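You operate a simulated robot arm through the tools that you are given. There is no shell and no other tool.

Carry out the task below with a simulated two-armed robot. There is one attempt and no reset: what you move stays moved.

TASK
Put the red mug on the tray, slide tray and coaster back and fold the blue cloth.
Fine: tray and coaster go back toward the wall; fold the cloth once, on the table. Set down upright: red mug.
Where things are to end (x, y in the base frame): wooden tray within 40 mm of [770, 450]; cork coaster within 35 mm of [850, 20].

It is judged by the outcome, as a careful person would: the job done as asked, and still so three seconds after it is handed in. It fails if anything else is knocked over, pushed out of place, dropped, spilled or broken. Flat cloth is picked up by pressing the open fingertips on it (5 to 10 N) and closing them slowly along it; thin cloth reads only 2 to 8 mm in the jaws.

THE ROBOT
Two 7-joint arms with two-finger parallel grippers on one trunk, on a base that drives. Base frame: it is fixed to the floor where the robot stands at the start and does not move with it; the origin is under the middle of the robot, x ahead of it, y to its left, z up. Readings come in mm, degrees, newtons and seconds.
The left shoulder is at the start at [50, 165, 955], the right one opposite. With the tool pointing down near the work surface each hand reaches from about 100 to 400 mm from the robot's upright axis, wherever it stands, measured 20 degrees to its own side. Places, roughly: floor of the wooden tray [600, 500, 600]; green mug [0, 1250, 1250]; orange cloth [-3500, 1250, 0]; top of the side table [600, 300, 600]. Payload 3.91 kg a hand.
Tool frame (each hand has its own): the origin (TCP) lies between the finger pads and is the grasp point; the fingertips stand 30 mm ahead of it; z points along the fingers, y is the line along which they close. The gripper opens to 110 mm. The fingers are 20 mm wide and 10 mm thick; the gripper's body (48 by 112 mm) begins 55 mm behind the TCP.
Orientation is that of the tool frame in the base frame, as [roll, pitch, yaw] about the fixed x, y, z axes, in that order (R = Rz(yaw) Ry(pitch) Rx(roll)). With the fingers straight down and closing along the base's y, the tool's x points along the base's -x, its y along +y and its z along -z.

THE INTERFACE
- The arms move only by the tool jog_arm. It takes "left_plan", "right_plan" or both (then of equal length, played together; a hand with none holds still); each is a list of rows, each a list of 7 numbers: the shift along the tool's x, y, z in cm, then the turn, a rotation vector about the tool's x, y, z in degrees, then the gripper command, from -1 (fully open) to 1 (shut), values between in proportion. In form: [[tx, ty, tz, rx, ry, rz, gripper], ...]. A call has 1 to 20 rows; each row is the pose to reach, as a shift and turn from the pose commanded when the call began, along the tool's axes at that moment. A row lasts 0.2 s, in which the tool goes at most 50 mm and 8.6 degrees; a call with a longer step from one row to the next is refused whole, and so is a gripper value outside its range. Where a pose cannot be reached the arm comes as near as it can. A force on the tool above 40 N (or 10 N above the force at the start of the call, whichever is more), or a blocked arm, ends the call early, and 0.2 s more pass. Each finger travels about 45 mm/s and halts on what it meets, pressing with about 41 N; the grip force reading is that of the motor and also rises with nothing between the fingers. The clock runs only during rows and for 0.2 s after the last one: add rows that repeat a pose to give the fingers time. The reply holds the time, the measured pose of the TCP, the force on the tool along the base axes, the opening and the grip force, in the units named above and with some noise, with the torque about the TCP (base axes, N m) and any sound that the robot's microphone picked up, and new pictures: "views" is both (left out), scene, wrist or none (wrist: the cameras of the hands that moved).
- Cameras (640 x 400 px; columns grow to the right, rows downward): "scene" is now at [108.5, 24.6, 1116.2]; the picture's right is [0.31, -0.95, 0.00], its down [-0.63, -0.20, -0.75] and it looks along [0.71, 0.23, -0.66] (base axes); focal length 219 px, centre (320, 200). "left" rides on the left gripper at [72, -17, -103] in its tool frame; the picture's right is [0.23, 0.97, 0.00], its down [-0.76, 0.18, -0.62] and it looks along [-0.61, 0.14, 0.78] (tool axes); focal length 222 px, centre (320, 200). "right" rides on the right gripper at [73, 17, -103] in its tool frame; the picture's right is [-0.23, 0.97, 0.00], its down [-0.76, -0.18, -0.62] and it looks along [-0.61, -0.14, 0.78] (tool axes); focal length 222 px, centre (320, 200). There is no depth. A picture from a camera that has moved, and an enlarged one, comes with that camera's place and axes in the base frame and with its lens.
- move_column(by): slides the trunk up (or, below 0, down) by that many mm; the arms and the scene camera ride with it, the base frame stays. It gives what a move gives, with no picture.
- roll_base(legs): drives the robot by 1 to 6 legs, each [ahead, left, turn to the left] in mm, mm and degrees, along the robot's own axes; the way and the turn of a leg run together, so that a leg with both is an arc; at most 1500 mm and 180 degrees a leg. The arms and the cameras ride along, it lands a little off, and it stops where it bumps. It gives what a move gives, and a new picture of the scene camera.
- pan_tilt(pan, tilt): turns the head with the scene camera to pan (to the left, within 80 degrees either way) and tilt (down, from -29 to 69), counted from straight ahead of the robot. It gives what a move gives, and a new picture of the scene camera.
- zoom(camera, box): a new picture of the part [left, top, right, bottom] of that camera's present view, enlarged. The clock stands still meanwhile.
- close_job(): hands the job in; it is judged then, once.

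Nothing tells you exact positions but the pictures and the camera data. Unless the task says otherwise, let go and move clear before handing in.

The tools are called after "Call:" as name(argument=value, ...) on one line, values as JSON. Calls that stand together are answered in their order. jog_arm: Moves the arms, as the interface text tells. Its arguments: {"type":"object","properties":{"left_plan":{"type":"array"},"right_plan":{"type":"array"},"views":{"type":"string","enum":["both","scene","wrist","none"]}},"required":[]} The other tools are called the same way: move_column (by) slides the trunk up or down; roll_base (legs) drives the base; pan_tilt (pan, tilt) turns the head that bears the scene camera; zoom (camera, box) takes an enlarged picture of a part of a camera's view; close_job () hands the job in.

At the start:

```text
clock: 0.0
left_ee_pos: [410.4, 323.5, 908.2]
left_orientation: [180.0, 0.1, 180.0]
left_wrist_force: [1.3, 0.7, 0.1]
left_torque: [0.03, 0.02, 0.0]
left_opening: 110.1
left_grasp_force: 0.0
right_ee_pos: [413.4, -50.7, 967.5]
right_orientation: [179.8, 0.0, 179.9]
right_wrist_force: [0.2, 0.3, 0.5]
right_torque: [-0.01, 0.03, 0.01]
right_opening: 110.1
right_grasp_force: 0.1
trunk travel left (down, up): [-175.0, 328.0]
robot x, y, heading: [-2.6, -0.5, 0.0]
head pan, tilt: [17.8, 41.6]
```

scene: 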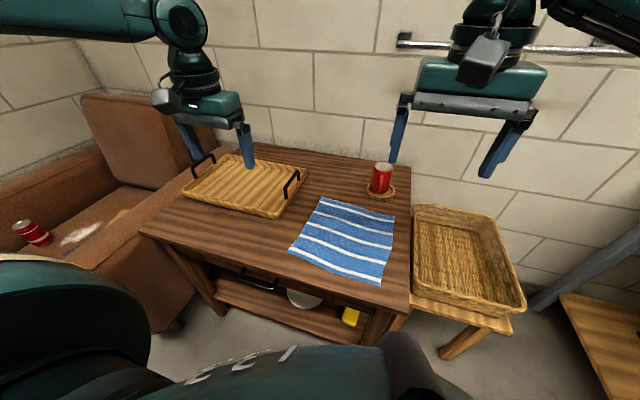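
right: 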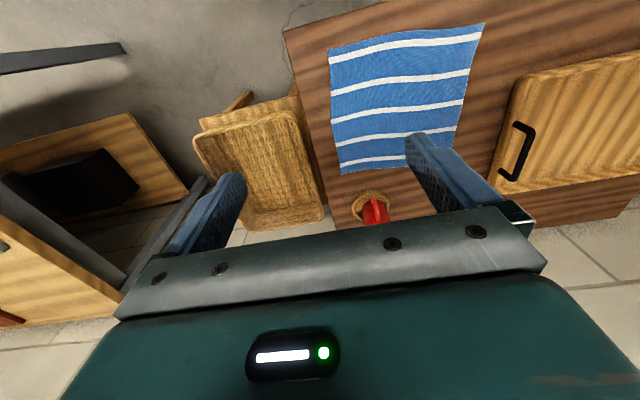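
left: 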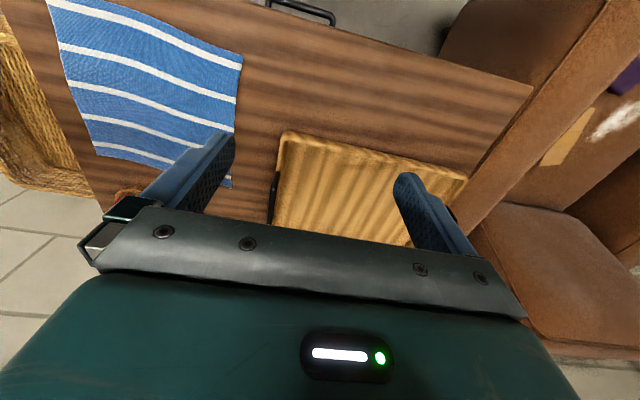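

I see a table with a wooden tray, a red object standing on a cork coaster and a blue striped cloth. There is also a red thing lying on the sofa, so I'll look closer to tell which is the mug.

Call:
zoom(camera="scene", box=[340, 140, 440, 210])

Call:
zoom(camera="scene", box=[0, 200, 100, 265])

Call:
zoom(camera="scene", box=[160, 130, 320, 230])

Call:
zoom(camera="scene", box=[280, 180, 420, 300])

```text
5.71 times, centred on (390, 175) of scene
camera zoom: at [108.5, 24.6, 1116.2], right [0.31, -0.95, 0.0], down [-0.63, -0.2, -0.75], along [0.71, 0.23, -0.66], focal length 1251 px, centre (-80, 343)
```

zoom: 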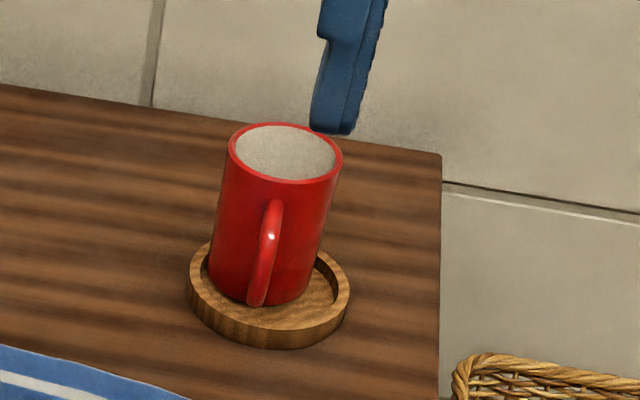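

```text
6.15 times, centred on (50, 232) of scene
camera zoom: at [108.5, 24.6, 1116.2], right [0.31, -0.95, 0.0], down [-0.63, -0.2, -0.75], along [0.71, 0.23, -0.66], focal length 1347 px, centre (1982, 0)
```

zoom: 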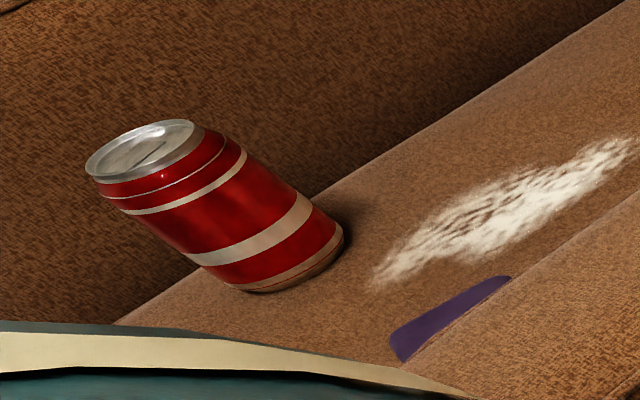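

```text
4.00 times, centred on (240, 180) of scene
camera zoom: at [108.5, 24.6, 1116.2], right [0.31, -0.95, 0.0], down [-0.63, -0.2, -0.75], along [0.71, 0.23, -0.66], focal length 876 px, centre (640, 280)
```

zoom: 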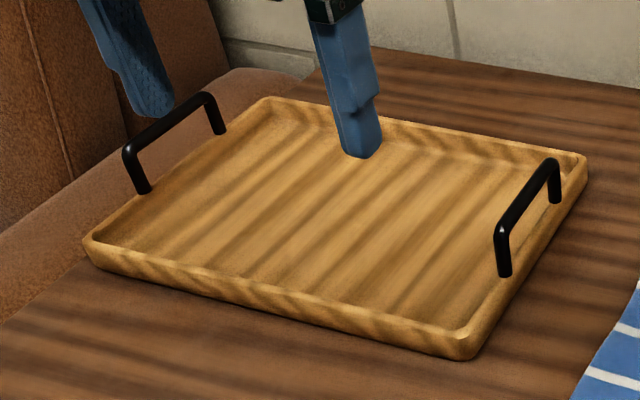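

```text
3.33 times, centred on (350, 240) of scene
camera zoom: at [108.5, 24.6, 1116.2], right [0.31, -0.95, 0.0], down [-0.63, -0.2, -0.75], along [0.71, 0.23, -0.66], focal length 730 px, centre (220, 67)
```

zoom: 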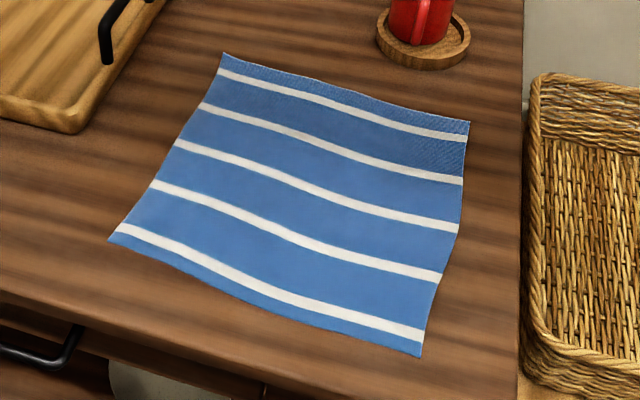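

The red mug stands on the coaster, and the sofa object is a can. I'll enlarge the wrist views so I can triangulate heights and positions.

Call:
zoom(camera="right", box=[310, 10, 510, 240])

Call:
zoom(camera="right", box=[330, 170, 430, 235])

Call:
zoom(camera="left", box=[240, 100, 500, 270])

Call:
zoom(camera="left", box=[20, 0, 280, 200])

Call:
zoom(camera="right", box=[470, 40, 640, 240])

```text
1.74 times, centred on (410, 125) of right
camera zoom: at [340.2, -34.6, 1072.0], right [0.23, 0.97, 0.0], down [0.76, -0.18, 0.62], along [0.61, -0.14, -0.78], focal length 386 px, centre (164, 330)
```

zoom: 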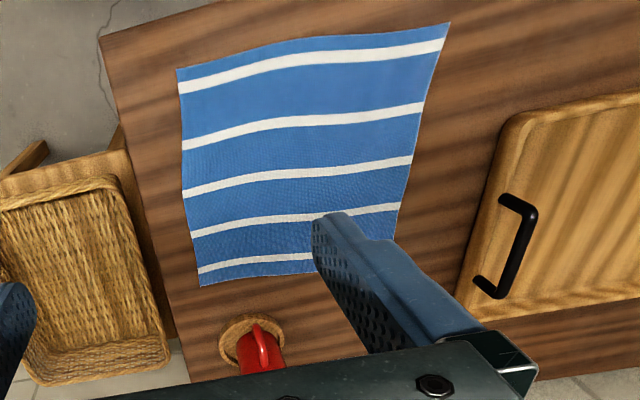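

```text
6.15 times, centred on (380, 202) of right
camera zoom: at [340.2, -34.6, 1072.0], right [0.23, 0.97, 0.0], down [0.76, -0.18, 0.62], along [0.61, -0.14, -0.78], focal length 1367 px, centre (-49, 185)
```

zoom: 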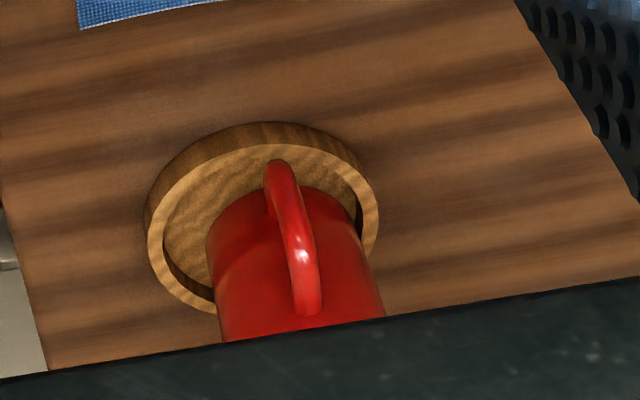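

```text
2.35 times, centred on (370, 185) of left
camera zoom: at [338.0, 306.0, 1012.6], right [-0.23, 0.97, 0.0], down [0.76, 0.18, 0.62], along [0.61, 0.14, -0.78], focal length 523 px, centre (202, 235)
```

zoom: 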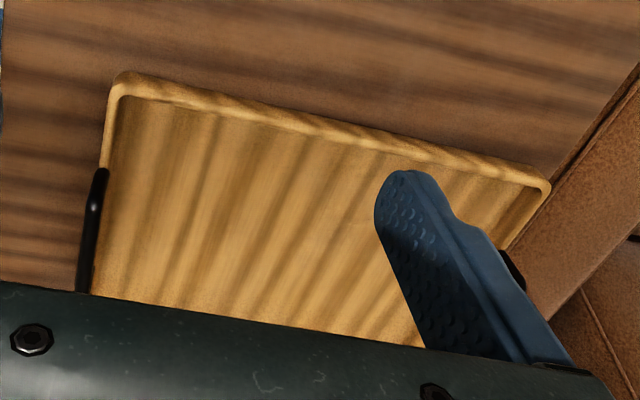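

```text
2.00 times, centred on (150, 100) of left
camera zoom: at [338.0, 306.0, 1012.6], right [-0.23, 0.97, 0.0], down [0.76, 0.18, 0.62], along [0.61, 0.14, -0.78], focal length 444 px, centre (660, 400)
```

zoom: 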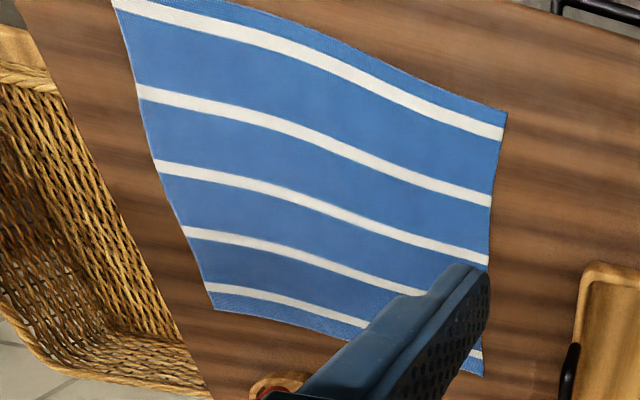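

```text
2.00 times, centred on (555, 140) of right
camera zoom: at [340.2, -34.6, 1072.0], right [0.23, 0.97, 0.0], down [0.76, -0.18, 0.62], along [0.61, -0.14, -0.78], focal length 444 px, centre (-150, 320)
```

zoom: 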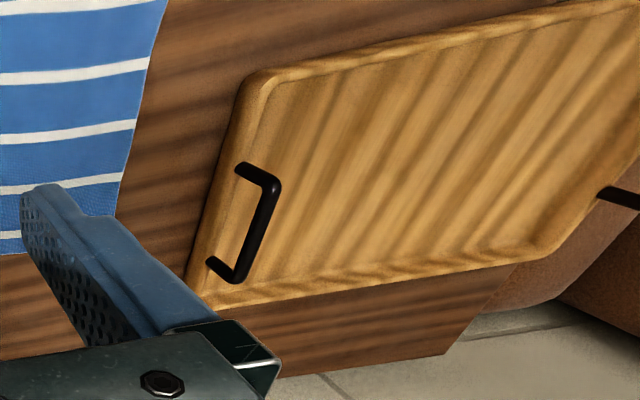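

By triangulation the table top is at about z = 642. The cloth is roughly 240 mm square around (508, 80), the coaster is at about (713, 4) and the tray centre at about (616, 451). The targets are far from where I stand, so I'll look down to see how near the base can get to the table.

Call:
pan_tilt(pan=0, tilt=69)

```text
clock: 0.9
left_ee_pos: [409.8, 323.3, 908.9]
left_orientation: [179.9, 0.0, -180.0]
left_wrist_force: [0.8, -0.2, -0.1]
left_torque: [-0.01, 0.01, 0.02]
left_opening: 110.0
left_grasp_force: 0.0
right_ee_pos: [412.1, -51.1, 968.4]
right_orientation: [179.9, -0.1, 179.9]
right_wrist_force: [0.3, -0.5, 0.7]
right_torque: [0.0, 0.01, 0.0]
right_opening: 110.1
right_grasp_force: 0.0
trunk travel left (down, up): [-175.0, 328.0]
robot x, y, heading: [4.3, 0.6, 0.0]
head pan, tilt: [0.0, 68.8]
camera scene: at [84.6, -1.0, 1082.5], right [0.0, -1.0, 0.0], down [-0.93, 0.0, -0.36], along [0.36, 0.0, -0.93], focal length 219 px, centre (320, 200)
```

scene: 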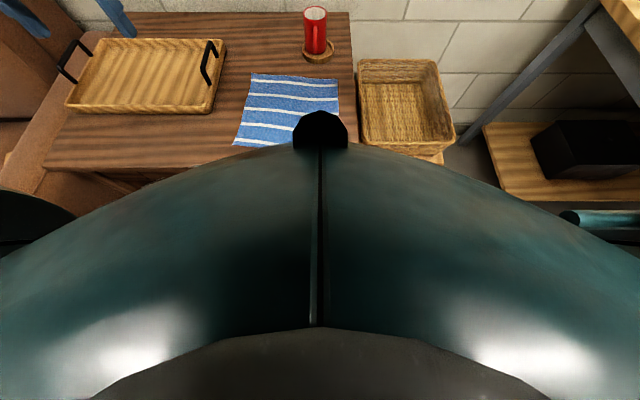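

The chest hides the base from this view. I'll inch the base toward the table in small steps and watch how the distance changes.

Call:
roll_base(legs=[[40, 0, 0]])

Call:
pan_tilt(pan=45, tilt=60)

```text
clock: 1.8
left_ee_pos: [450.3, 322.8, 908.2]
left_orientation: [180.0, 0.0, -180.0]
left_wrist_force: [-0.6, 0.0, 0.7]
left_torque: [0.0, -0.01, 0.01]
left_opening: 109.9
left_grasp_force: 0.1
right_ee_pos: [454.4, -50.9, 968.6]
right_orientation: [179.9, 0.0, -180.0]
right_wrist_force: [0.0, 0.1, -1.2]
right_torque: [0.0, 0.01, -0.02]
right_opening: 110.0
right_grasp_force: 0.0
trunk travel left (down, up): [-175.0, 328.0]
robot x, y, heading: [39.4, 2.5, -0.1]
head pan, tilt: [0.0, 68.8]
camera scene: at [124.8, -1.0, 1082.4], right [0.0, -1.0, 0.0], down [-0.93, 0.0, -0.36], along [0.36, 0.0, -0.93], focal length 219 px, centre (320, 200)
```

scene: 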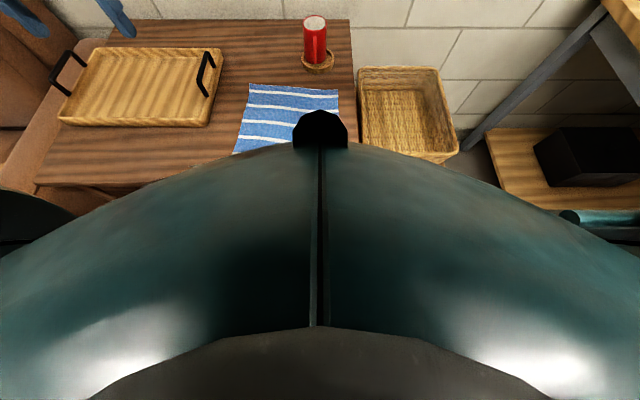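

```text
clock: 2.9
left_ee_pos: [449.9, 323.7, 908.7]
left_orientation: [179.9, 0.0, 180.0]
left_wrist_force: [0.1, -0.4, -0.5]
left_torque: [-0.04, -0.01, 0.0]
left_opening: 110.0
left_grasp_force: 0.0
right_ee_pos: [453.4, -50.4, 968.9]
right_orientation: [-180.0, 0.1, 180.0]
right_wrist_force: [0.6, -0.2, 1.1]
right_torque: [0.0, 0.01, 0.0]
right_opening: 109.8
right_grasp_force: 0.1
trunk travel left (down, up): [-175.0, 328.0]
robot x, y, heading: [41.7, 0.9, 0.1]
head pan, tilt: [45.0, 60.0]
camera scene: at [115.8, 46.1, 1091.8], right [0.71, -0.71, 0.0], down [-0.61, -0.61, -0.5], along [0.35, 0.35, -0.87], focal length 219 px, centre (320, 200)
```

scene: 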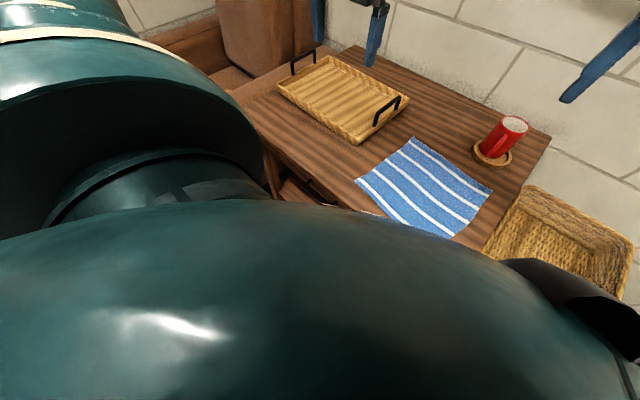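

Call:
roll_base(legs=[[40, 0, 0]])

Call:
roll_base(legs=[[30, 0, 0]])

```text
clock: 3.9
left_ee_pos: [473.9, 323.5, 907.9]
left_orientation: [180.0, -0.1, -179.9]
left_wrist_force: [1.4, 0.0, 0.0]
left_torque: [-0.01, -0.03, -0.02]
left_opening: 109.9
left_grasp_force: 0.1
right_ee_pos: [478.6, -51.2, 967.9]
right_orientation: [-179.9, -0.1, 179.8]
right_wrist_force: [0.0, 0.0, 0.4]
right_torque: [0.0, 0.02, 0.01]
right_opening: 109.8
right_grasp_force: 0.1
trunk travel left (down, up): [-175.0, 328.0]
robot x, y, heading: [62.8, 1.5, -0.3]
head pan, tilt: [45.0, 60.0]
stopped in leg 1: the robot was blocked; the commanded pose is now the measured one
camera scene: at [140.4, 46.4, 1091.8], right [0.71, -0.71, 0.0], down [-0.61, -0.61, -0.5], along [0.35, 0.35, -0.87], focal length 219 px, centre (320, 200)
```

scene: 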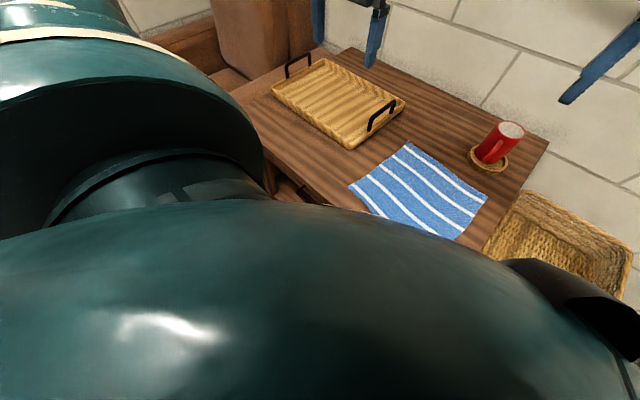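

```text
clock: 4.6
left_ee_pos: [474.8, 323.2, 907.3]
left_orientation: [-180.0, -0.1, -180.0]
left_wrist_force: [0.9, 0.6, -0.4]
left_torque: [0.0, 0.0, 0.01]
left_opening: 109.9
left_grasp_force: 0.1
right_ee_pos: [478.2, -51.6, 967.0]
right_orientation: [-180.0, -0.2, 179.8]
right_wrist_force: [-0.5, -0.6, -0.4]
right_torque: [0.02, 0.0, 0.0]
right_opening: 109.9
right_grasp_force: 0.1
trunk travel left (down, up): [-175.0, 328.0]
robot x, y, heading: [63.7, -1.0, -0.3]
head pan, tilt: [45.0, 60.0]
stopped in leg 1: the robot was blocked; the commanded pose is now the measured one
camera scene: at [140.3, 46.5, 1091.9], right [0.71, -0.71, 0.0], down [-0.61, -0.61, -0.5], along [0.35, 0.35, -0.87], focal length 219 px, centre (320, 200)
```

scene: 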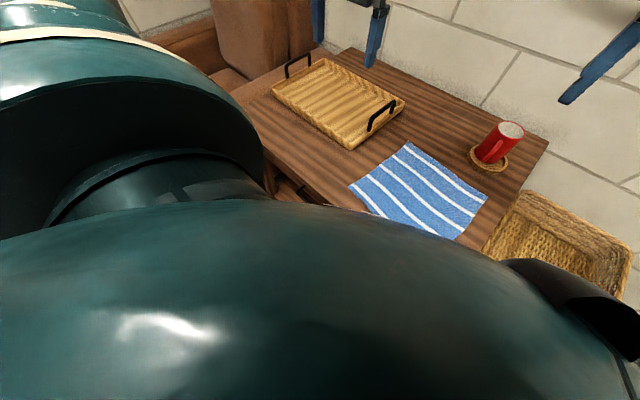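

The base is blocked at x ≈ 64, so that is as near as I can get. Next I'll test how far the right arm reaches with the tool tilted forward, staying well above everything.

Call:
jog_arm(right_plan=[[-2.2, 0.6, 1.7, 0, -4, 0, -1], [-4.4, 1.2, 3.3, 0, -8, 0, -1], [-6.6, 1.8, 5, 0, -12, 0, -1], [-8.8, 2.4, 6.7, 0, -16, 0, -1], [-11, 3, 8.3, 0, -20, 0, -1], [-13.2, 3.6, 10, 0, -24, 0, -1], [-15.4, 4.2, 11.7, 0, -28, 0, -1], [-17.6, 4.8, 13.3, 0, -32, 0, -1], [-19.8, 5.4, 15, 0, -36, 0, -1], [-22.2, 5.9, 16.7, 0, -40, 0, -1], [-22.2, 5.9, 16.7, 0, -40, 0, -1]], views="both")

Call:
pan_tilt(pan=5, tilt=45)

```text
clock: 7.0
left_ee_pos: [474.9, 322.1, 907.2]
left_orientation: [-179.9, -0.1, 180.0]
left_wrist_force: [0.1, 0.6, -0.4]
left_torque: [-0.03, 0.02, 0.0]
left_opening: 110.0
left_grasp_force: 0.1
right_ee_pos: [700.7, 7.2, 798.3]
right_orientation: [180.0, 39.9, 179.7]
right_wrist_force: [0.1, 0.0, -0.5]
right_torque: [-0.03, -0.02, -0.01]
right_opening: 109.9
right_grasp_force: 0.0
trunk travel left (down, up): [-175.0, 328.0]
robot x, y, heading: [66.0, -1.1, -0.1]
head pan, tilt: [45.0, 60.0]
camera scene: at [140.4, 46.6, 1091.9], right [0.71, -0.71, 0.0], down [-0.61, -0.61, -0.5], along [0.35, 0.35, -0.87], focal length 219 px, centre (320, 200)
camera right: at [578.0, 24.7, 831.7], right [0.18, 0.97, 0.15], down [0.18, -0.18, 0.97], along [0.97, -0.15, -0.21], focal length 222 px, centre (320, 200)
```

scene: 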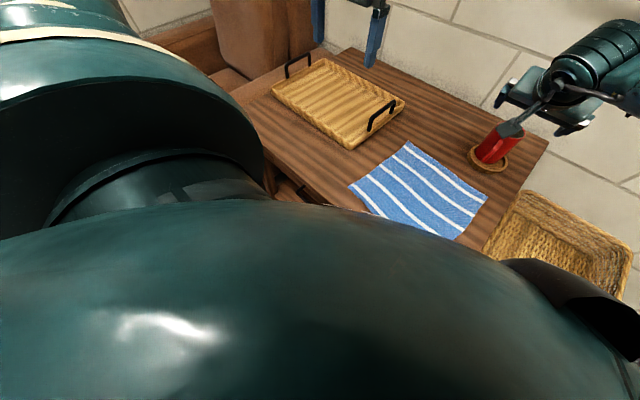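
right: 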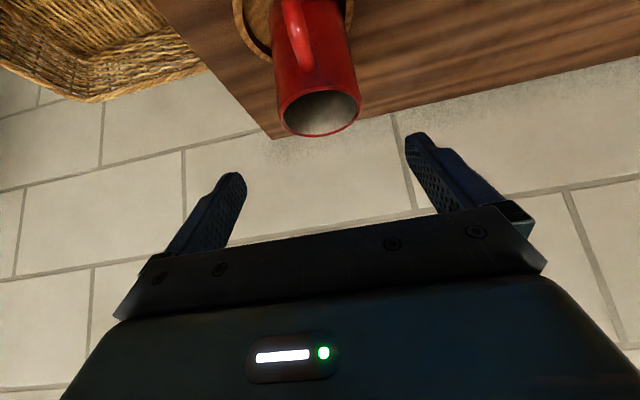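

```text
clock: 8.1
left_ee_pos: [475.3, 322.7, 907.9]
left_orientation: [180.0, -0.1, 180.0]
left_wrist_force: [-0.1, -0.1, 0.8]
left_torque: [0.01, 0.02, 0.02]
left_opening: 110.0
left_grasp_force: 0.1
right_ee_pos: [700.2, 8.4, 798.8]
right_orientation: [-180.0, 39.9, 179.9]
right_wrist_force: [0.0, 0.1, 0.8]
right_torque: [0.03, 0.02, 0.01]
right_opening: 109.9
right_grasp_force: 0.0
trunk travel left (down, up): [-175.0, 328.0]
robot x, y, heading: [58.5, 0.1, 0.1]
head pan, tilt: [5.0, 45.0]
camera scene: at [174.1, 6.5, 1111.3], right [0.09, -1.0, 0.0], down [-0.7, -0.06, -0.71], along [0.7, 0.06, -0.71], focal length 219 px, centre (320, 200)
```

scene: 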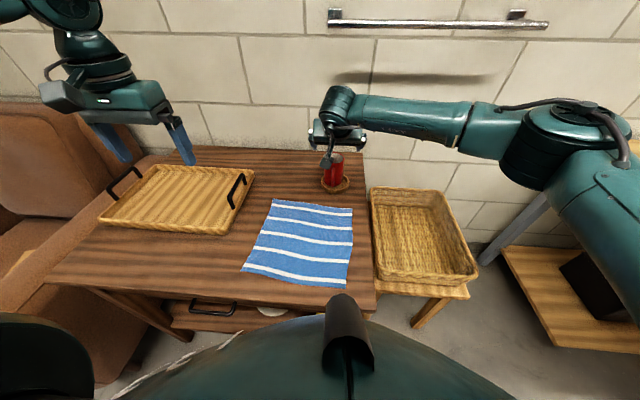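

The right arm reaches easily when tilted, so I can work from here. I'll do the tray first, and I need a closer look at it.

Call:
zoom(camera="scene", box=[80, 140, 280, 265])

Call:
zoom(camera="left", box=[220, 80, 540, 280])

Call:
zoom(camera="scene", box=[290, 110, 390, 200])

```text
3.20 times, centred on (180, 202) of scene
camera zoom: at [174.1, 6.5, 1111.3], right [0.09, -1.0, 0.0], down [-0.7, -0.06, -0.71], along [0.7, 0.06, -0.71], focal length 701 px, centre (768, 192)
```

zoom: 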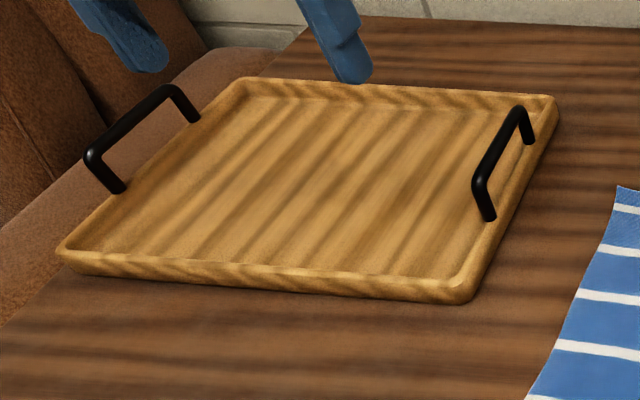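

```text
2.00 times, centred on (380, 180) of left
camera zoom: at [403.1, 306.2, 1011.9], right [-0.23, 0.97, 0.0], down [0.76, 0.18, 0.62], along [0.61, 0.14, -0.78], focal length 444 px, centre (200, 240)
```

zoom: 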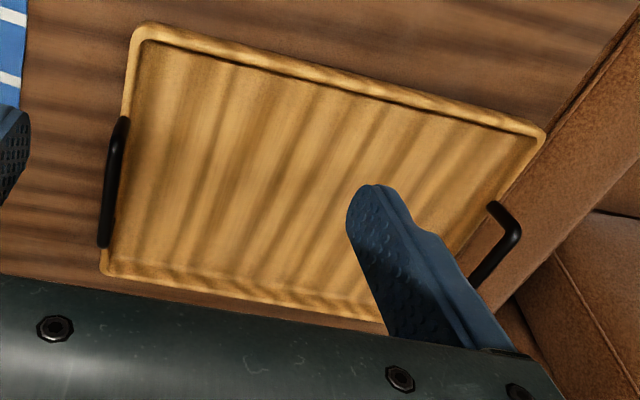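

```text
4.44 times, centred on (340, 155) of scene
camera zoom: at [174.1, 6.5, 1111.3], right [0.09, -1.0, 0.0], down [-0.7, -0.06, -0.71], along [0.7, 0.06, -0.71], focal length 973 px, centre (231, 400)
```

zoom: 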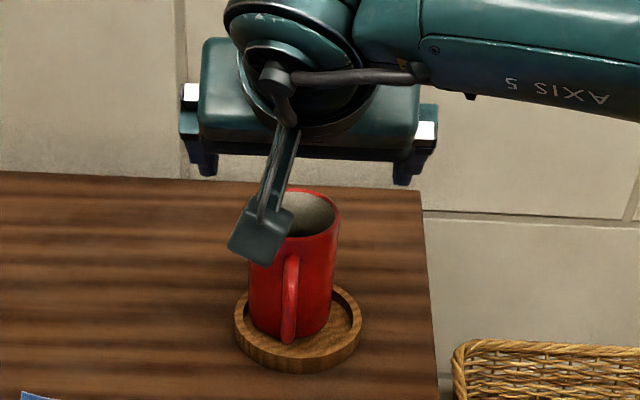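

The tray spans about x 494–738 and y 281–626, so its centre is near (616, 453). I'll bring the left hand, open and tilted 30°, down in front of its near edge so both fingertips can push it straight back.

Call:
jog_arm(left_plan=[[0.4, 1.6, 1.3, 0, -4, 0, -1], [0.9, 3.3, 2.7, 0, -8, 0, -1], [1.3, 4.9, 4, 0, -12, 0, -1], [1.8, 6.5, 5.4, 0, -16, 0, -1], [2.2, 8.1, 6.7, 0, -20, 0, -1], [2.6, 9.8, 8, 0, -24, 0, -1], [3.1, 11.4, 9.4, 0, -28, 0, -1], [3.5, 13, 10.7, 0, -30, 0, -1], [3.5, 13, 13.5, 0, -30, 0, -1], [3.5, 13, 16.5, 0, -30, 0, -1], [3.5, 13, 19.5, 0, -30, 0, -1], [3.5, 13, 21.2, 0, -30, 0, -1], [3.5, 13, 21.2, 0, -30, 0, -1]])

```text
clock: 10.9
left_ee_pos: [438.3, 454.2, 694.4]
left_orientation: [-179.9, 29.9, -180.0]
left_wrist_force: [0.4, -0.4, -0.6]
left_torque: [0.04, 0.01, -0.03]
left_opening: 110.1
left_grasp_force: 0.0
right_ee_pos: [700.1, 7.5, 799.8]
right_orientation: [-180.0, 39.9, 179.8]
right_wrist_force: [0.0, -0.2, -0.5]
right_torque: [0.03, 0.04, -0.06]
right_opening: 109.8
right_grasp_force: 0.1
trunk travel left (down, up): [-175.0, 328.0]
robot x, y, heading: [65.7, -2.6, -0.3]
head pan, tilt: [5.0, 45.0]
camera scene: at [174.1, 6.5, 1111.3], right [0.09, -1.0, 0.0], down [-0.7, -0.06, -0.71], along [0.7, 0.06, -0.71], focal length 219 px, centre (320, 200)
camera left: at [324.8, 437.5, 748.7], right [-0.2, 0.97, -0.11], down [0.35, 0.18, 0.92], along [0.92, 0.14, -0.38], focal length 222 px, centre (320, 200)
```

scene: 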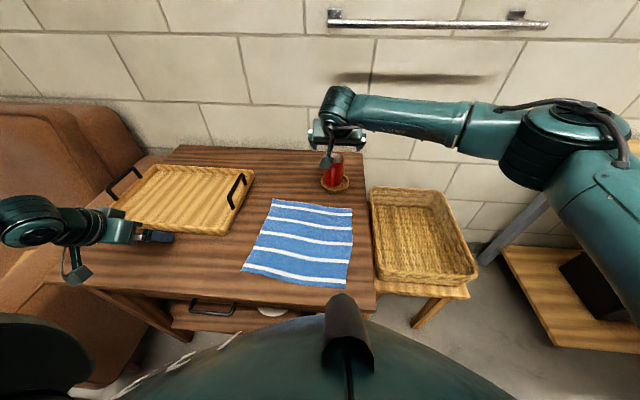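
left: 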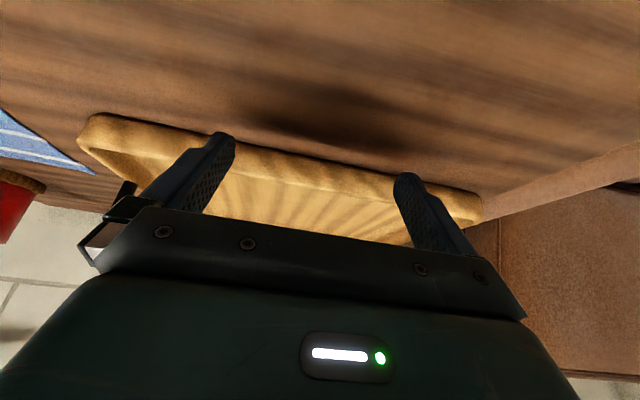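

The fingers are lined up in front of the tray. I'll drop to just above the table and push back slowly.

Call:
jog_arm(left_plan=[[0.45, 0, 0.8, 0, 0, 0, -1], [0.9, 0, 1.56, 0, 0, 0, -1], [-0.66, 0, 2.46, 0, 0, 0, -1], [-1.7, 0, 3.06, 0, 0, 0, -1], [-2.74, 0, 3.66, 0, 0, 0, -1], [-3.78, 0, 4.26, 0, 0, 0, -1], [-4.82, 0, 4.86, 0, 0, 0, -1], [-5.85, 0, 5.46, 0, 0, 0, -1], [-6.89, 0, 6.06, 0, 0, 0, -1], [-7.93, 0, 6.66, 0, 0, 0, -1], [-8.97, 0, 7.26, 0, 0, 0, -1], [-10, 0, 7.86, 0, 0, 0, -1], [-11.05, 0, 8.46, 0, 0, 0, -1], [-12.1, 0, 9.06, 0, 0, 0, -1], [-12.1, 0, 9.06, 0, 0, 0, -1]])

```text
clock: 14.1
left_ee_pos: [588.3, 453.0, 678.0]
left_orientation: [180.0, 29.9, 179.8]
left_wrist_force: [-1.4, 0.6, 1.5]
left_torque: [0.05, -0.03, 0.08]
left_opening: 110.0
left_grasp_force: 0.1
right_ee_pos: [700.9, 8.4, 799.8]
right_orientation: [-180.0, 39.8, 179.8]
right_wrist_force: [0.5, 0.1, 1.2]
right_torque: [-0.01, 0.0, 0.01]
right_opening: 110.0
right_grasp_force: 0.1
trunk travel left (down, up): [-175.0, 328.0]
robot x, y, heading: [67.0, -1.2, -0.1]
head pan, tilt: [5.0, 45.0]
camera scene: at [174.0, 6.4, 1111.4], right [0.09, -1.0, 0.0], down [-0.7, -0.06, -0.71], along [0.7, 0.06, -0.71], focal length 219 px, centre (320, 200)
camera left: at [475.2, 437.0, 732.0], right [-0.2, 0.97, -0.11], down [0.35, 0.18, 0.92], along [0.92, 0.14, -0.38], focal length 222 px, centre (320, 200)
```

scene: 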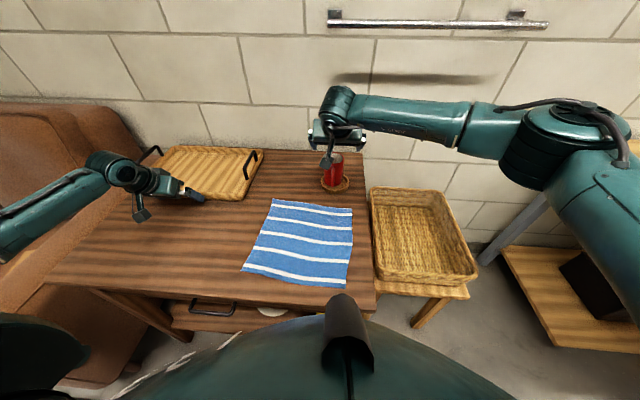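
left: 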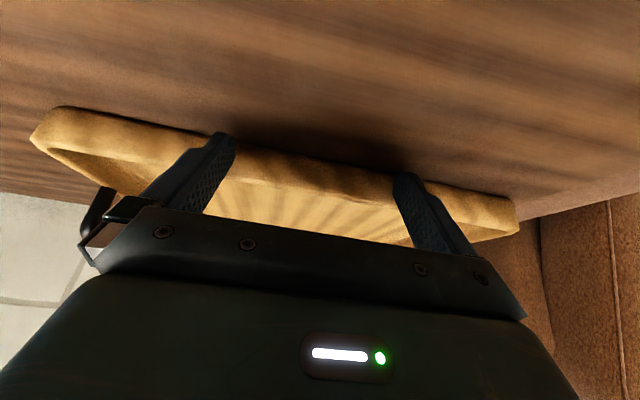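

Call:
zoom(camera="scene", box=[130, 130, 290, 230])

```text
4.00 times, centred on (210, 180) of scene
camera zoom: at [174.0, 6.4, 1111.4], right [0.09, -1.0, 0.0], down [-0.7, -0.06, -0.71], along [0.7, 0.06, -0.71], focal length 876 px, centre (760, 280)
```

zoom: 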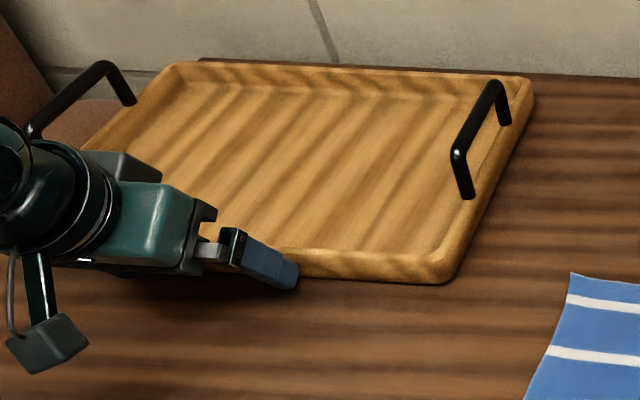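

The tray centre is now at about (735, 450), so another 34 mm is needed. I'll push that far, then back off.

Call:
jog_arm(left_plan=[[-0.95, 0, 0.55, 0, 0, 0, -1], [-1.9, 0, 1.1, 0, 0, 0, -1], [-2.95, 0, 1.7, 0, 0, 0, -1], [-2.95, 0, 1.7, 0, 0, 0, -1]], views="scene")

Call:
zoom(camera="scene", box=[130, 130, 290, 230])

```text
clock: 15.1
left_ee_pos: [623.5, 454.3, 677.3]
left_orientation: [180.0, 29.8, 180.0]
left_wrist_force: [-1.0, 0.4, 0.4]
left_torque: [0.0, 0.05, 0.09]
left_opening: 110.1
left_grasp_force: 0.0
right_ee_pos: [699.9, 8.7, 799.1]
right_orientation: [180.0, 39.9, 179.8]
right_wrist_force: [-1.0, 0.7, 0.3]
right_torque: [0.0, 0.0, -0.02]
right_opening: 109.8
right_grasp_force: 0.0
trunk travel left (down, up): [-175.0, 328.0]
robot x, y, heading: [65.6, 5.8, -0.1]
head pan, tilt: [5.0, 45.0]
camera scene: at [174.0, 6.4, 1111.4], right [0.09, -1.0, 0.0], down [-0.7, -0.06, -0.71], along [0.7, 0.06, -0.71], focal length 219 px, centre (320, 200)
```

scene: 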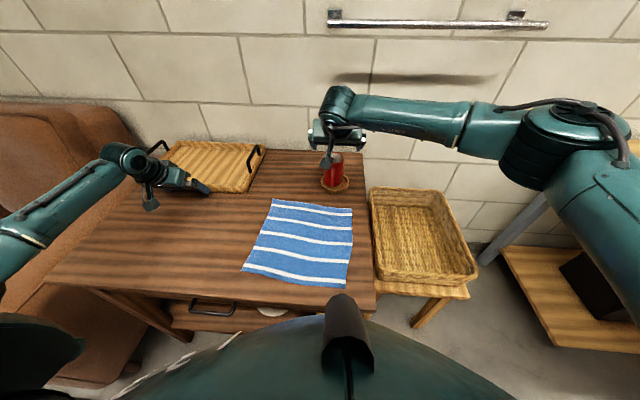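

```text
4.00 times, centred on (210, 180) of scene
camera zoom: at [174.0, 6.4, 1111.4], right [0.09, -1.0, 0.0], down [-0.7, -0.06, -0.71], along [0.7, 0.06, -0.71], focal length 876 px, centre (760, 280)
```

zoom: 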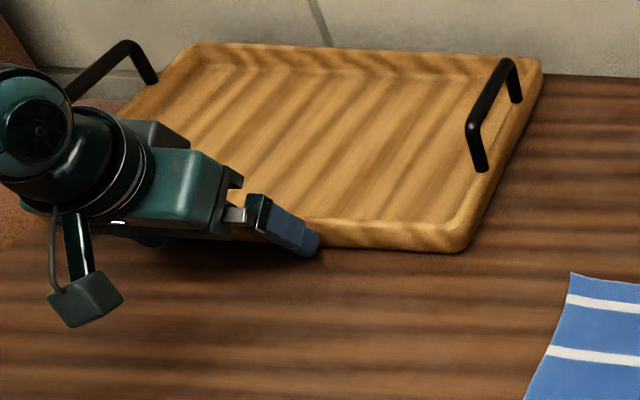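

The tray is at about (769, 450), which is on target. Now I'll back both arms away. The left hand will carry the mug, since the tray is on its side.

Call:
jog_arm(left_plan=[[2.6, 0, -1.5, 0, 0, 0, -1], [5.2, 0, -3.0, 0, 0, 0, -1], [3.2, 0, -6.46, 0, 0, 0, -1], [1.2, 0, -9.9, 0, 0, 0, -1], [-0.8, 0, -13.4, 0, 0, 0, -1], [-2.8, 0, -16.9, 0, 0, 0, -1], [0.95, 0, -19.1, 0, 0, 0, -1], [4.7, 0, -21.2, 0, 0, 0, -1], [8.4, 0, -23.3, 0, 0, 0, -1]], right_plan=[[1.3, 0, -2.5, 0, 0, 0, -1], [2.6, -1, -4.8, 0, 0, 0, -1], [3.9, -3, -7, 0, 0, 0, -1], [5.2, -5, -9.2, 0, 0, 0, -1], [6.5, -7, -11.4, 0, 0, 0, -1], [7.8, -9, -13.6, 0, 0, 0, -1], [9.1, -11, -15.8, 0, 0, 0, -1], [10.4, -13, -18, 0, 0, 0, -1], [11.7, -13, -20.3, 0, 0, 0, -1]], views="scene")

Call:
zoom(camera="scene", box=[290, 130, 390, 210])

Call:
zoom(camera="scene", box=[130, 130, 290, 230])

Call:
zoom(camera="right", box=[220, 40, 480, 220])

```text
clock: 17.1
left_ee_pos: [436.2, 452.6, 836.2]
left_orientation: [-180.0, 29.9, -179.9]
left_wrist_force: [0.3, -0.2, -0.8]
left_torque: [-0.03, 0.04, 0.0]
left_opening: 110.0
left_grasp_force: 0.0
right_ee_pos: [480.6, -122.1, 879.7]
right_orientation: [-179.9, 39.9, 179.6]
right_wrist_force: [0.2, -0.1, 0.8]
right_torque: [0.02, -0.01, 0.0]
right_opening: 110.0
right_grasp_force: 0.1
trunk travel left (down, up): [-175.0, 328.0]
robot x, y, heading: [66.5, 2.4, 0.1]
head pan, tilt: [5.0, 45.0]
camera scene: at [174.1, 6.3, 1111.3], right [0.09, -1.0, 0.0], down [-0.7, -0.06, -0.71], along [0.7, 0.06, -0.71], focal length 219 px, centre (320, 200)
```

scene: 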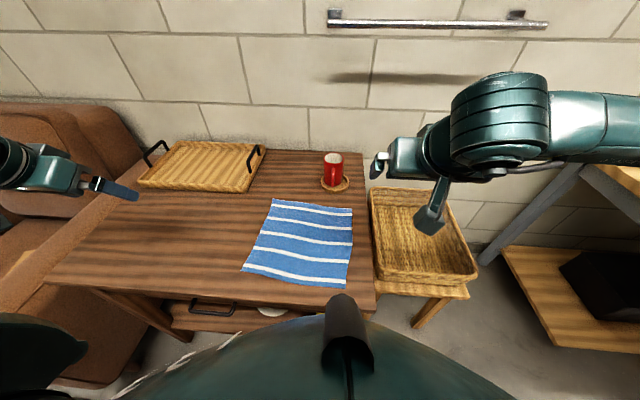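

```text
5.00 times, centred on (340, 170) of scene
camera zoom: at [174.1, 6.3, 1111.3], right [0.09, -1.0, 0.0], down [-0.7, -0.06, -0.71], along [0.7, 0.06, -0.71], focal length 1095 px, centre (220, 350)
```

zoom: 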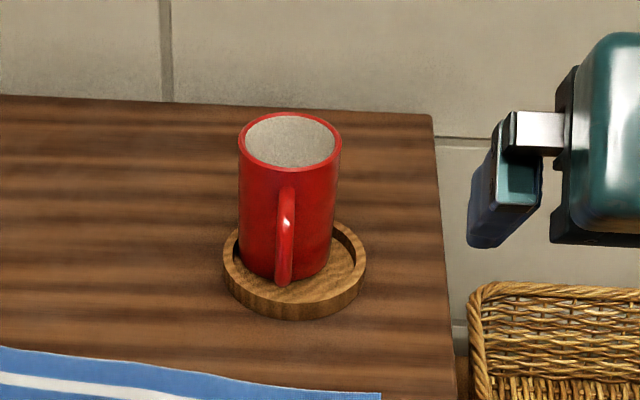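

```text
4.00 times, centred on (210, 180) of scene
camera zoom: at [174.1, 6.3, 1111.3], right [0.09, -1.0, 0.0], down [-0.7, -0.06, -0.71], along [0.7, 0.06, -0.71], focal length 876 px, centre (760, 280)
```

zoom: 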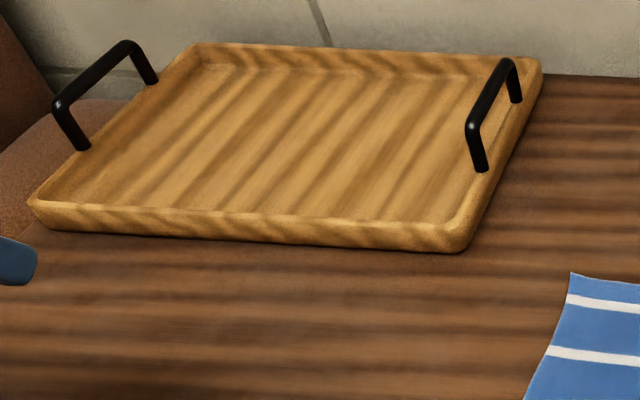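

```text
2.22 times, centred on (350, 130) of right
camera zoom: at [358.1, -104.8, 913.5], right [0.18, 0.97, 0.15], down [0.18, -0.18, 0.97], along [0.97, -0.15, -0.21], focal length 494 px, centre (253, 356)
```

zoom: 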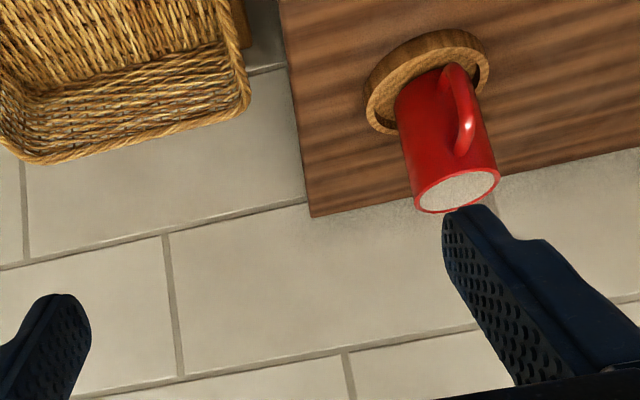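

The mug axis is at about (722, 12) with its rim at z ≈ 739 and a diameter of about 62 mm, and its handle points at me. I'll bring the left hand to a pre-grasp pose behind and above it, and shift the right hand aside.

Call:
jog_arm(left_plan=[[-1.44, -3.7, 1.12, 0, -0.4, 0, -1], [-2.88, -7.35, 2.24, 0, -0.8, 0, -1], [-4.32, -11.0, 3.36, 0, -1.2, 0, -1], [-5.76, -14.7, 4.48, 0, -1.6, 0, -1], [-7.2, -18.4, 5.6, 0, -2, 0, -1], [-8.65, -22.05, 6.73, 0, -2.5, 0, -1], [-10.1, -25.7, 7.85, 0, -3, 0, -1], [-11.5, -29.4, 8.97, 0, -3.4, 0, -1], [-13, -33.1, 10.1, 0, -3.8, 0, -1], [-14.4, -36.8, 11.2, 0, -4.2, 0, -1], [-15.85, -40.4, 12.3, 0, -4.6, 0, -1], [-17.3, -44.1, 13.45, 0, -5, 0, -1], [-17.3, -44.1, 13.45, 0, -5, 0, -1]], right_plan=[[0, -2, 0, 0, 0, 0, -1], [0, -4, 0, 0, 0, 0, -1], [0, -6, 0, 0, 0, 0, -1], [0, -8, 0, 0, 0, 0, -1], [0, -10, 0, 0, 0, 0, -1], [0, -10, 0, 0, 0, 0, -1], [0, -10, 0, 0, 0, 0, -1], [0, -10, 0, 0, 0, 0, -1], [0, -10, 0, 0, 0, 0, -1], [0, -10, 0, 0, 0, 0, -1], [0, -10, 0, 0, 0, 0, -1], [0, -10, 0, 0, 0, 0, -1], [0, -10, 0, 0, 0, 0, -1]])

```text
clock: 19.9
left_ee_pos: [654.0, 13.0, 807.4]
left_orientation: [179.9, 35.0, -179.9]
left_wrist_force: [0.2, 0.1, -0.4]
left_torque: [0.03, -0.02, -0.01]
left_opening: 110.2
left_grasp_force: 0.1
right_ee_pos: [478.6, -222.4, 881.1]
right_orientation: [-179.9, 40.0, 179.8]
right_wrist_force: [0.6, -0.9, 0.3]
right_torque: [-0.03, 0.03, 0.01]
right_opening: 110.2
right_grasp_force: 0.0
trunk travel left (down, up): [-175.0, 328.0]
robot x, y, heading: [64.6, 0.4, -0.1]
head pan, tilt: [5.0, 45.0]
camera scene: at [174.1, 6.3, 1111.3], right [0.09, -1.0, 0.0], down [-0.7, -0.06, -0.71], along [0.7, 0.06, -0.71], focal length 219 px, centre (320, 200)
camera right: at [356.8, -205.2, 914.2], right [0.18, 0.97, 0.15], down [0.18, -0.18, 0.97], along [0.97, -0.15, -0.21], focal length 222 px, centre (320, 200)
camera left: at [536.3, -3.7, 850.7], right [-0.19, 0.97, -0.13], down [0.27, 0.18, 0.95], along [0.95, 0.14, -0.29], focal length 222 px, centre (320, 200)
```

scene: 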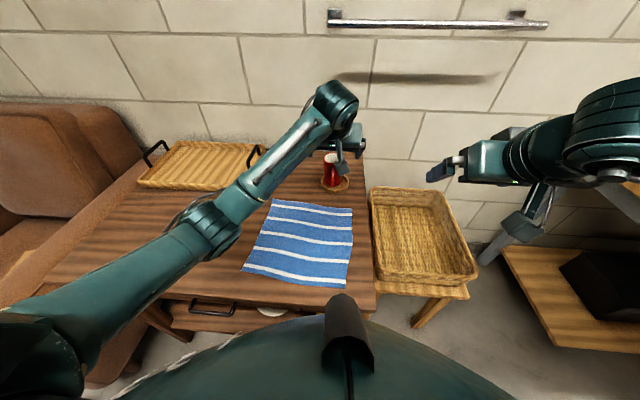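
right: 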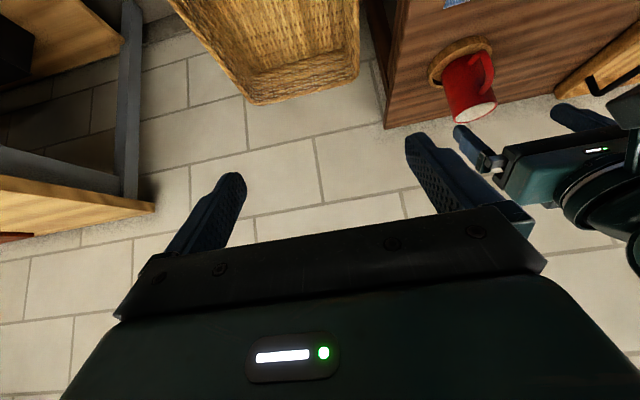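
left: 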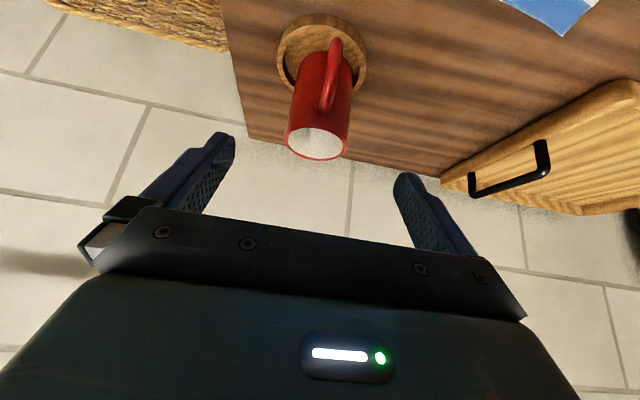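

The left camera puts the mug at (722, 13), dead ahead along the fingers. I'll advance along the finger direction and straddle it.

Call:
jog_arm(left_plan=[[0, 0, 2.4, 0, 0, 0, -1], [0, 0, 4.8, 0, 0, 0, -1], [0, 0, 7.2, 0, 0, 0, -1], [0, 0, 9, 0, 0, 0, -1], [0, 0, 10.5, 0, 0, 0, -1], [0, 0, 12, 0, 0, 0, -1], [0, 0, 12, 0, 0, 0, -1]])

```text
clock: 21.5
left_ee_pos: [720.2, 12.6, 707.9]
left_orientation: [-179.9, 34.9, -180.0]
left_wrist_force: [-0.1, 0.7, -0.6]
left_torque: [-0.01, 0.0, 0.0]
left_opening: 110.1
left_grasp_force: 0.0
right_ee_pos: [479.3, -222.2, 881.2]
right_orientation: [180.0, 39.9, 179.8]
right_wrist_force: [-0.8, 0.5, 0.5]
right_torque: [-0.02, -0.01, 0.01]
right_opening: 109.8
right_grasp_force: 0.1
trunk travel left (down, up): [-175.0, 328.0]
robot x, y, heading: [62.0, 2.2, -0.3]
head pan, tilt: [5.0, 45.0]
camera scene: at [174.2, 6.4, 1111.3], right [0.09, -1.0, 0.0], down [-0.7, -0.06, -0.71], along [0.7, 0.06, -0.71], focal length 219 px, centre (320, 200)
camera left: at [602.2, -5.0, 752.4], right [-0.19, 0.97, -0.13], down [0.27, 0.18, 0.95], along [0.95, 0.14, -0.29], focal length 222 px, centre (320, 200)
```

scene: 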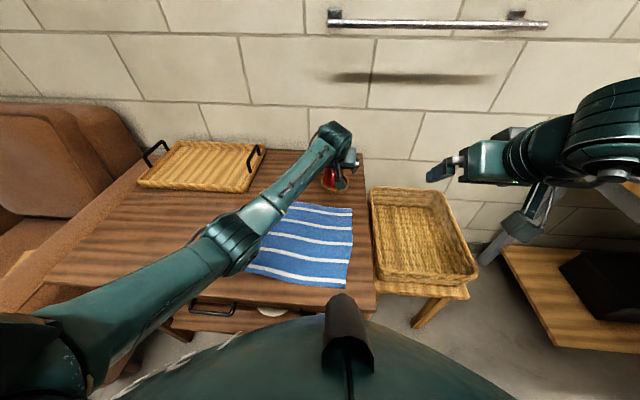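
left: 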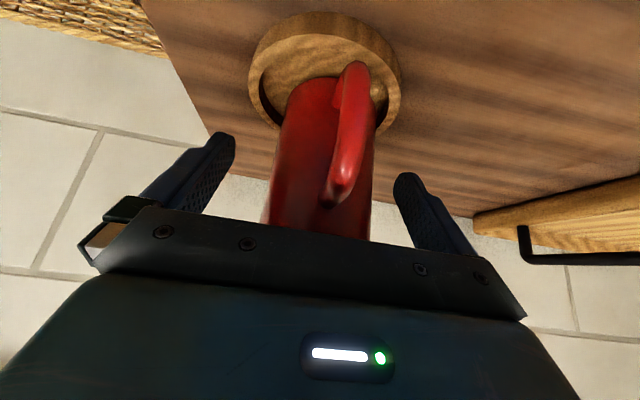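

The fingers are on either side of the mug and the body is clear of the rim. I'll close now.

Call:
jog_arm(left_plan=[[0, 0, 0, 0, 0, 0, -0.7], [0, 0, 0, 0, 0, 0, -0.4], [0, 0, 0, 0, 0, 0, -0.15], [0, 0, 0, 0, 0, 0, 0.1], [0, 0, 0, 0, 0, 0, 0.3], [0, 0, 0, 0, 0, 0, 0.3], [0, 0, 0, 0, 0, 0, 0.3]], views="wrist")

```text
clock: 23.1
left_ee_pos: [719.7, 12.1, 709.3]
left_orientation: [179.9, 34.9, -180.0]
left_wrist_force: [-0.2, 0.7, 1.3]
left_torque: [0.0, -0.01, 0.01]
left_opening: 60.9
left_grasp_force: 40.8
right_ee_pos: [479.5, -223.1, 881.5]
right_orientation: [-179.9, 39.9, 179.9]
right_wrist_force: [-0.3, 0.5, 0.5]
right_torque: [0.0, 0.02, -0.02]
right_opening: 110.1
right_grasp_force: 0.1
trunk travel left (down, up): [-175.0, 328.0]
robot x, y, heading: [66.1, -2.2, 0.1]
head pan, tilt: [5.0, 45.0]
camera left: at [602.1, -5.0, 752.7], right [-0.19, 0.97, -0.13], down [0.27, 0.18, 0.95], along [0.95, 0.14, -0.29], focal length 222 px, centre (320, 200)
```

left: 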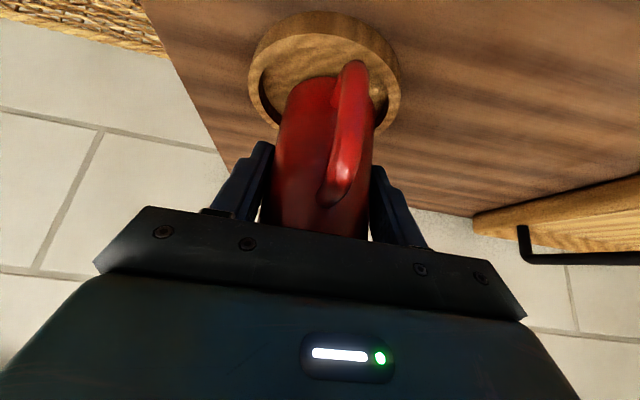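

The grip is firm at 60.9 mm. I'll lift straight up.

Call:
jog_arm(left_plan=[[-0.57, 0, -0.82, 0, 0, 0, 0.3], [-1.72, 0, -2.46, 0, 0, 0, 0.3], [-2.87, 0, -4.1, 0, 0, 0, 0.3], [-4.3, 0, -6.14, 0, 0, 0, 0.3], [-5.74, 0, -8.19, 0, 0, 0, 0.3], [-6.9, 0, -9.83, 0, 0, 0, 0.3], [-6.9, 0, -9.83, 0, 0, 0, 0.3]])

```text
clock: 24.7
left_ee_pos: [720.4, 11.6, 829.3]
left_orientation: [180.0, 35.0, -180.0]
left_wrist_force: [-0.1, -0.6, -2.4]
left_torque: [0.01, 0.0, 0.03]
left_opening: 60.7
left_grasp_force: 41.5
right_ee_pos: [479.0, -222.3, 882.1]
right_orientation: [180.0, 39.9, 179.8]
right_wrist_force: [0.0, 0.1, -0.5]
right_torque: [-0.02, 0.0, 0.02]
right_opening: 110.1
right_grasp_force: 0.0
trunk travel left (down, up): [-175.0, 328.0]
robot x, y, heading: [66.0, -0.9, -0.1]
head pan, tilt: [5.0, 45.0]
camera scene: at [174.3, 6.5, 1111.3], right [0.09, -1.0, 0.0], down [-0.7, -0.06, -0.71], along [0.7, 0.06, -0.71], focal length 219 px, centre (320, 200)
camera left: at [603.0, -4.7, 872.8], right [-0.19, 0.97, -0.13], down [0.27, 0.18, 0.95], along [0.94, 0.14, -0.29], focal length 222 px, centre (320, 200)
```

scene: 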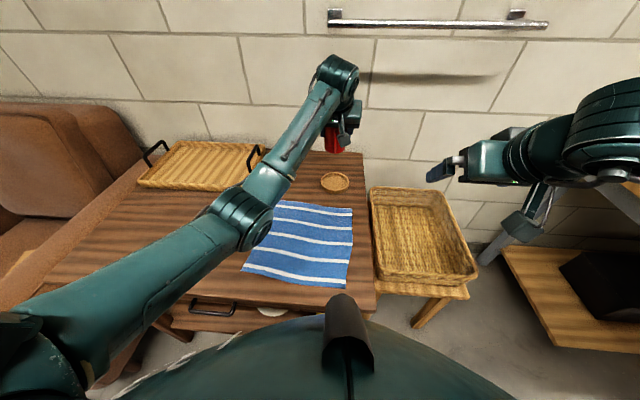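
left: 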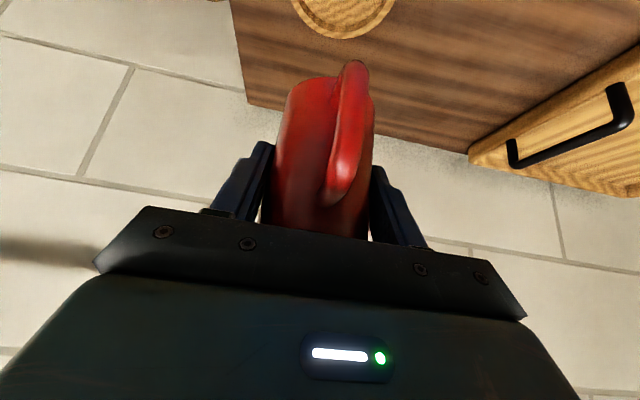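

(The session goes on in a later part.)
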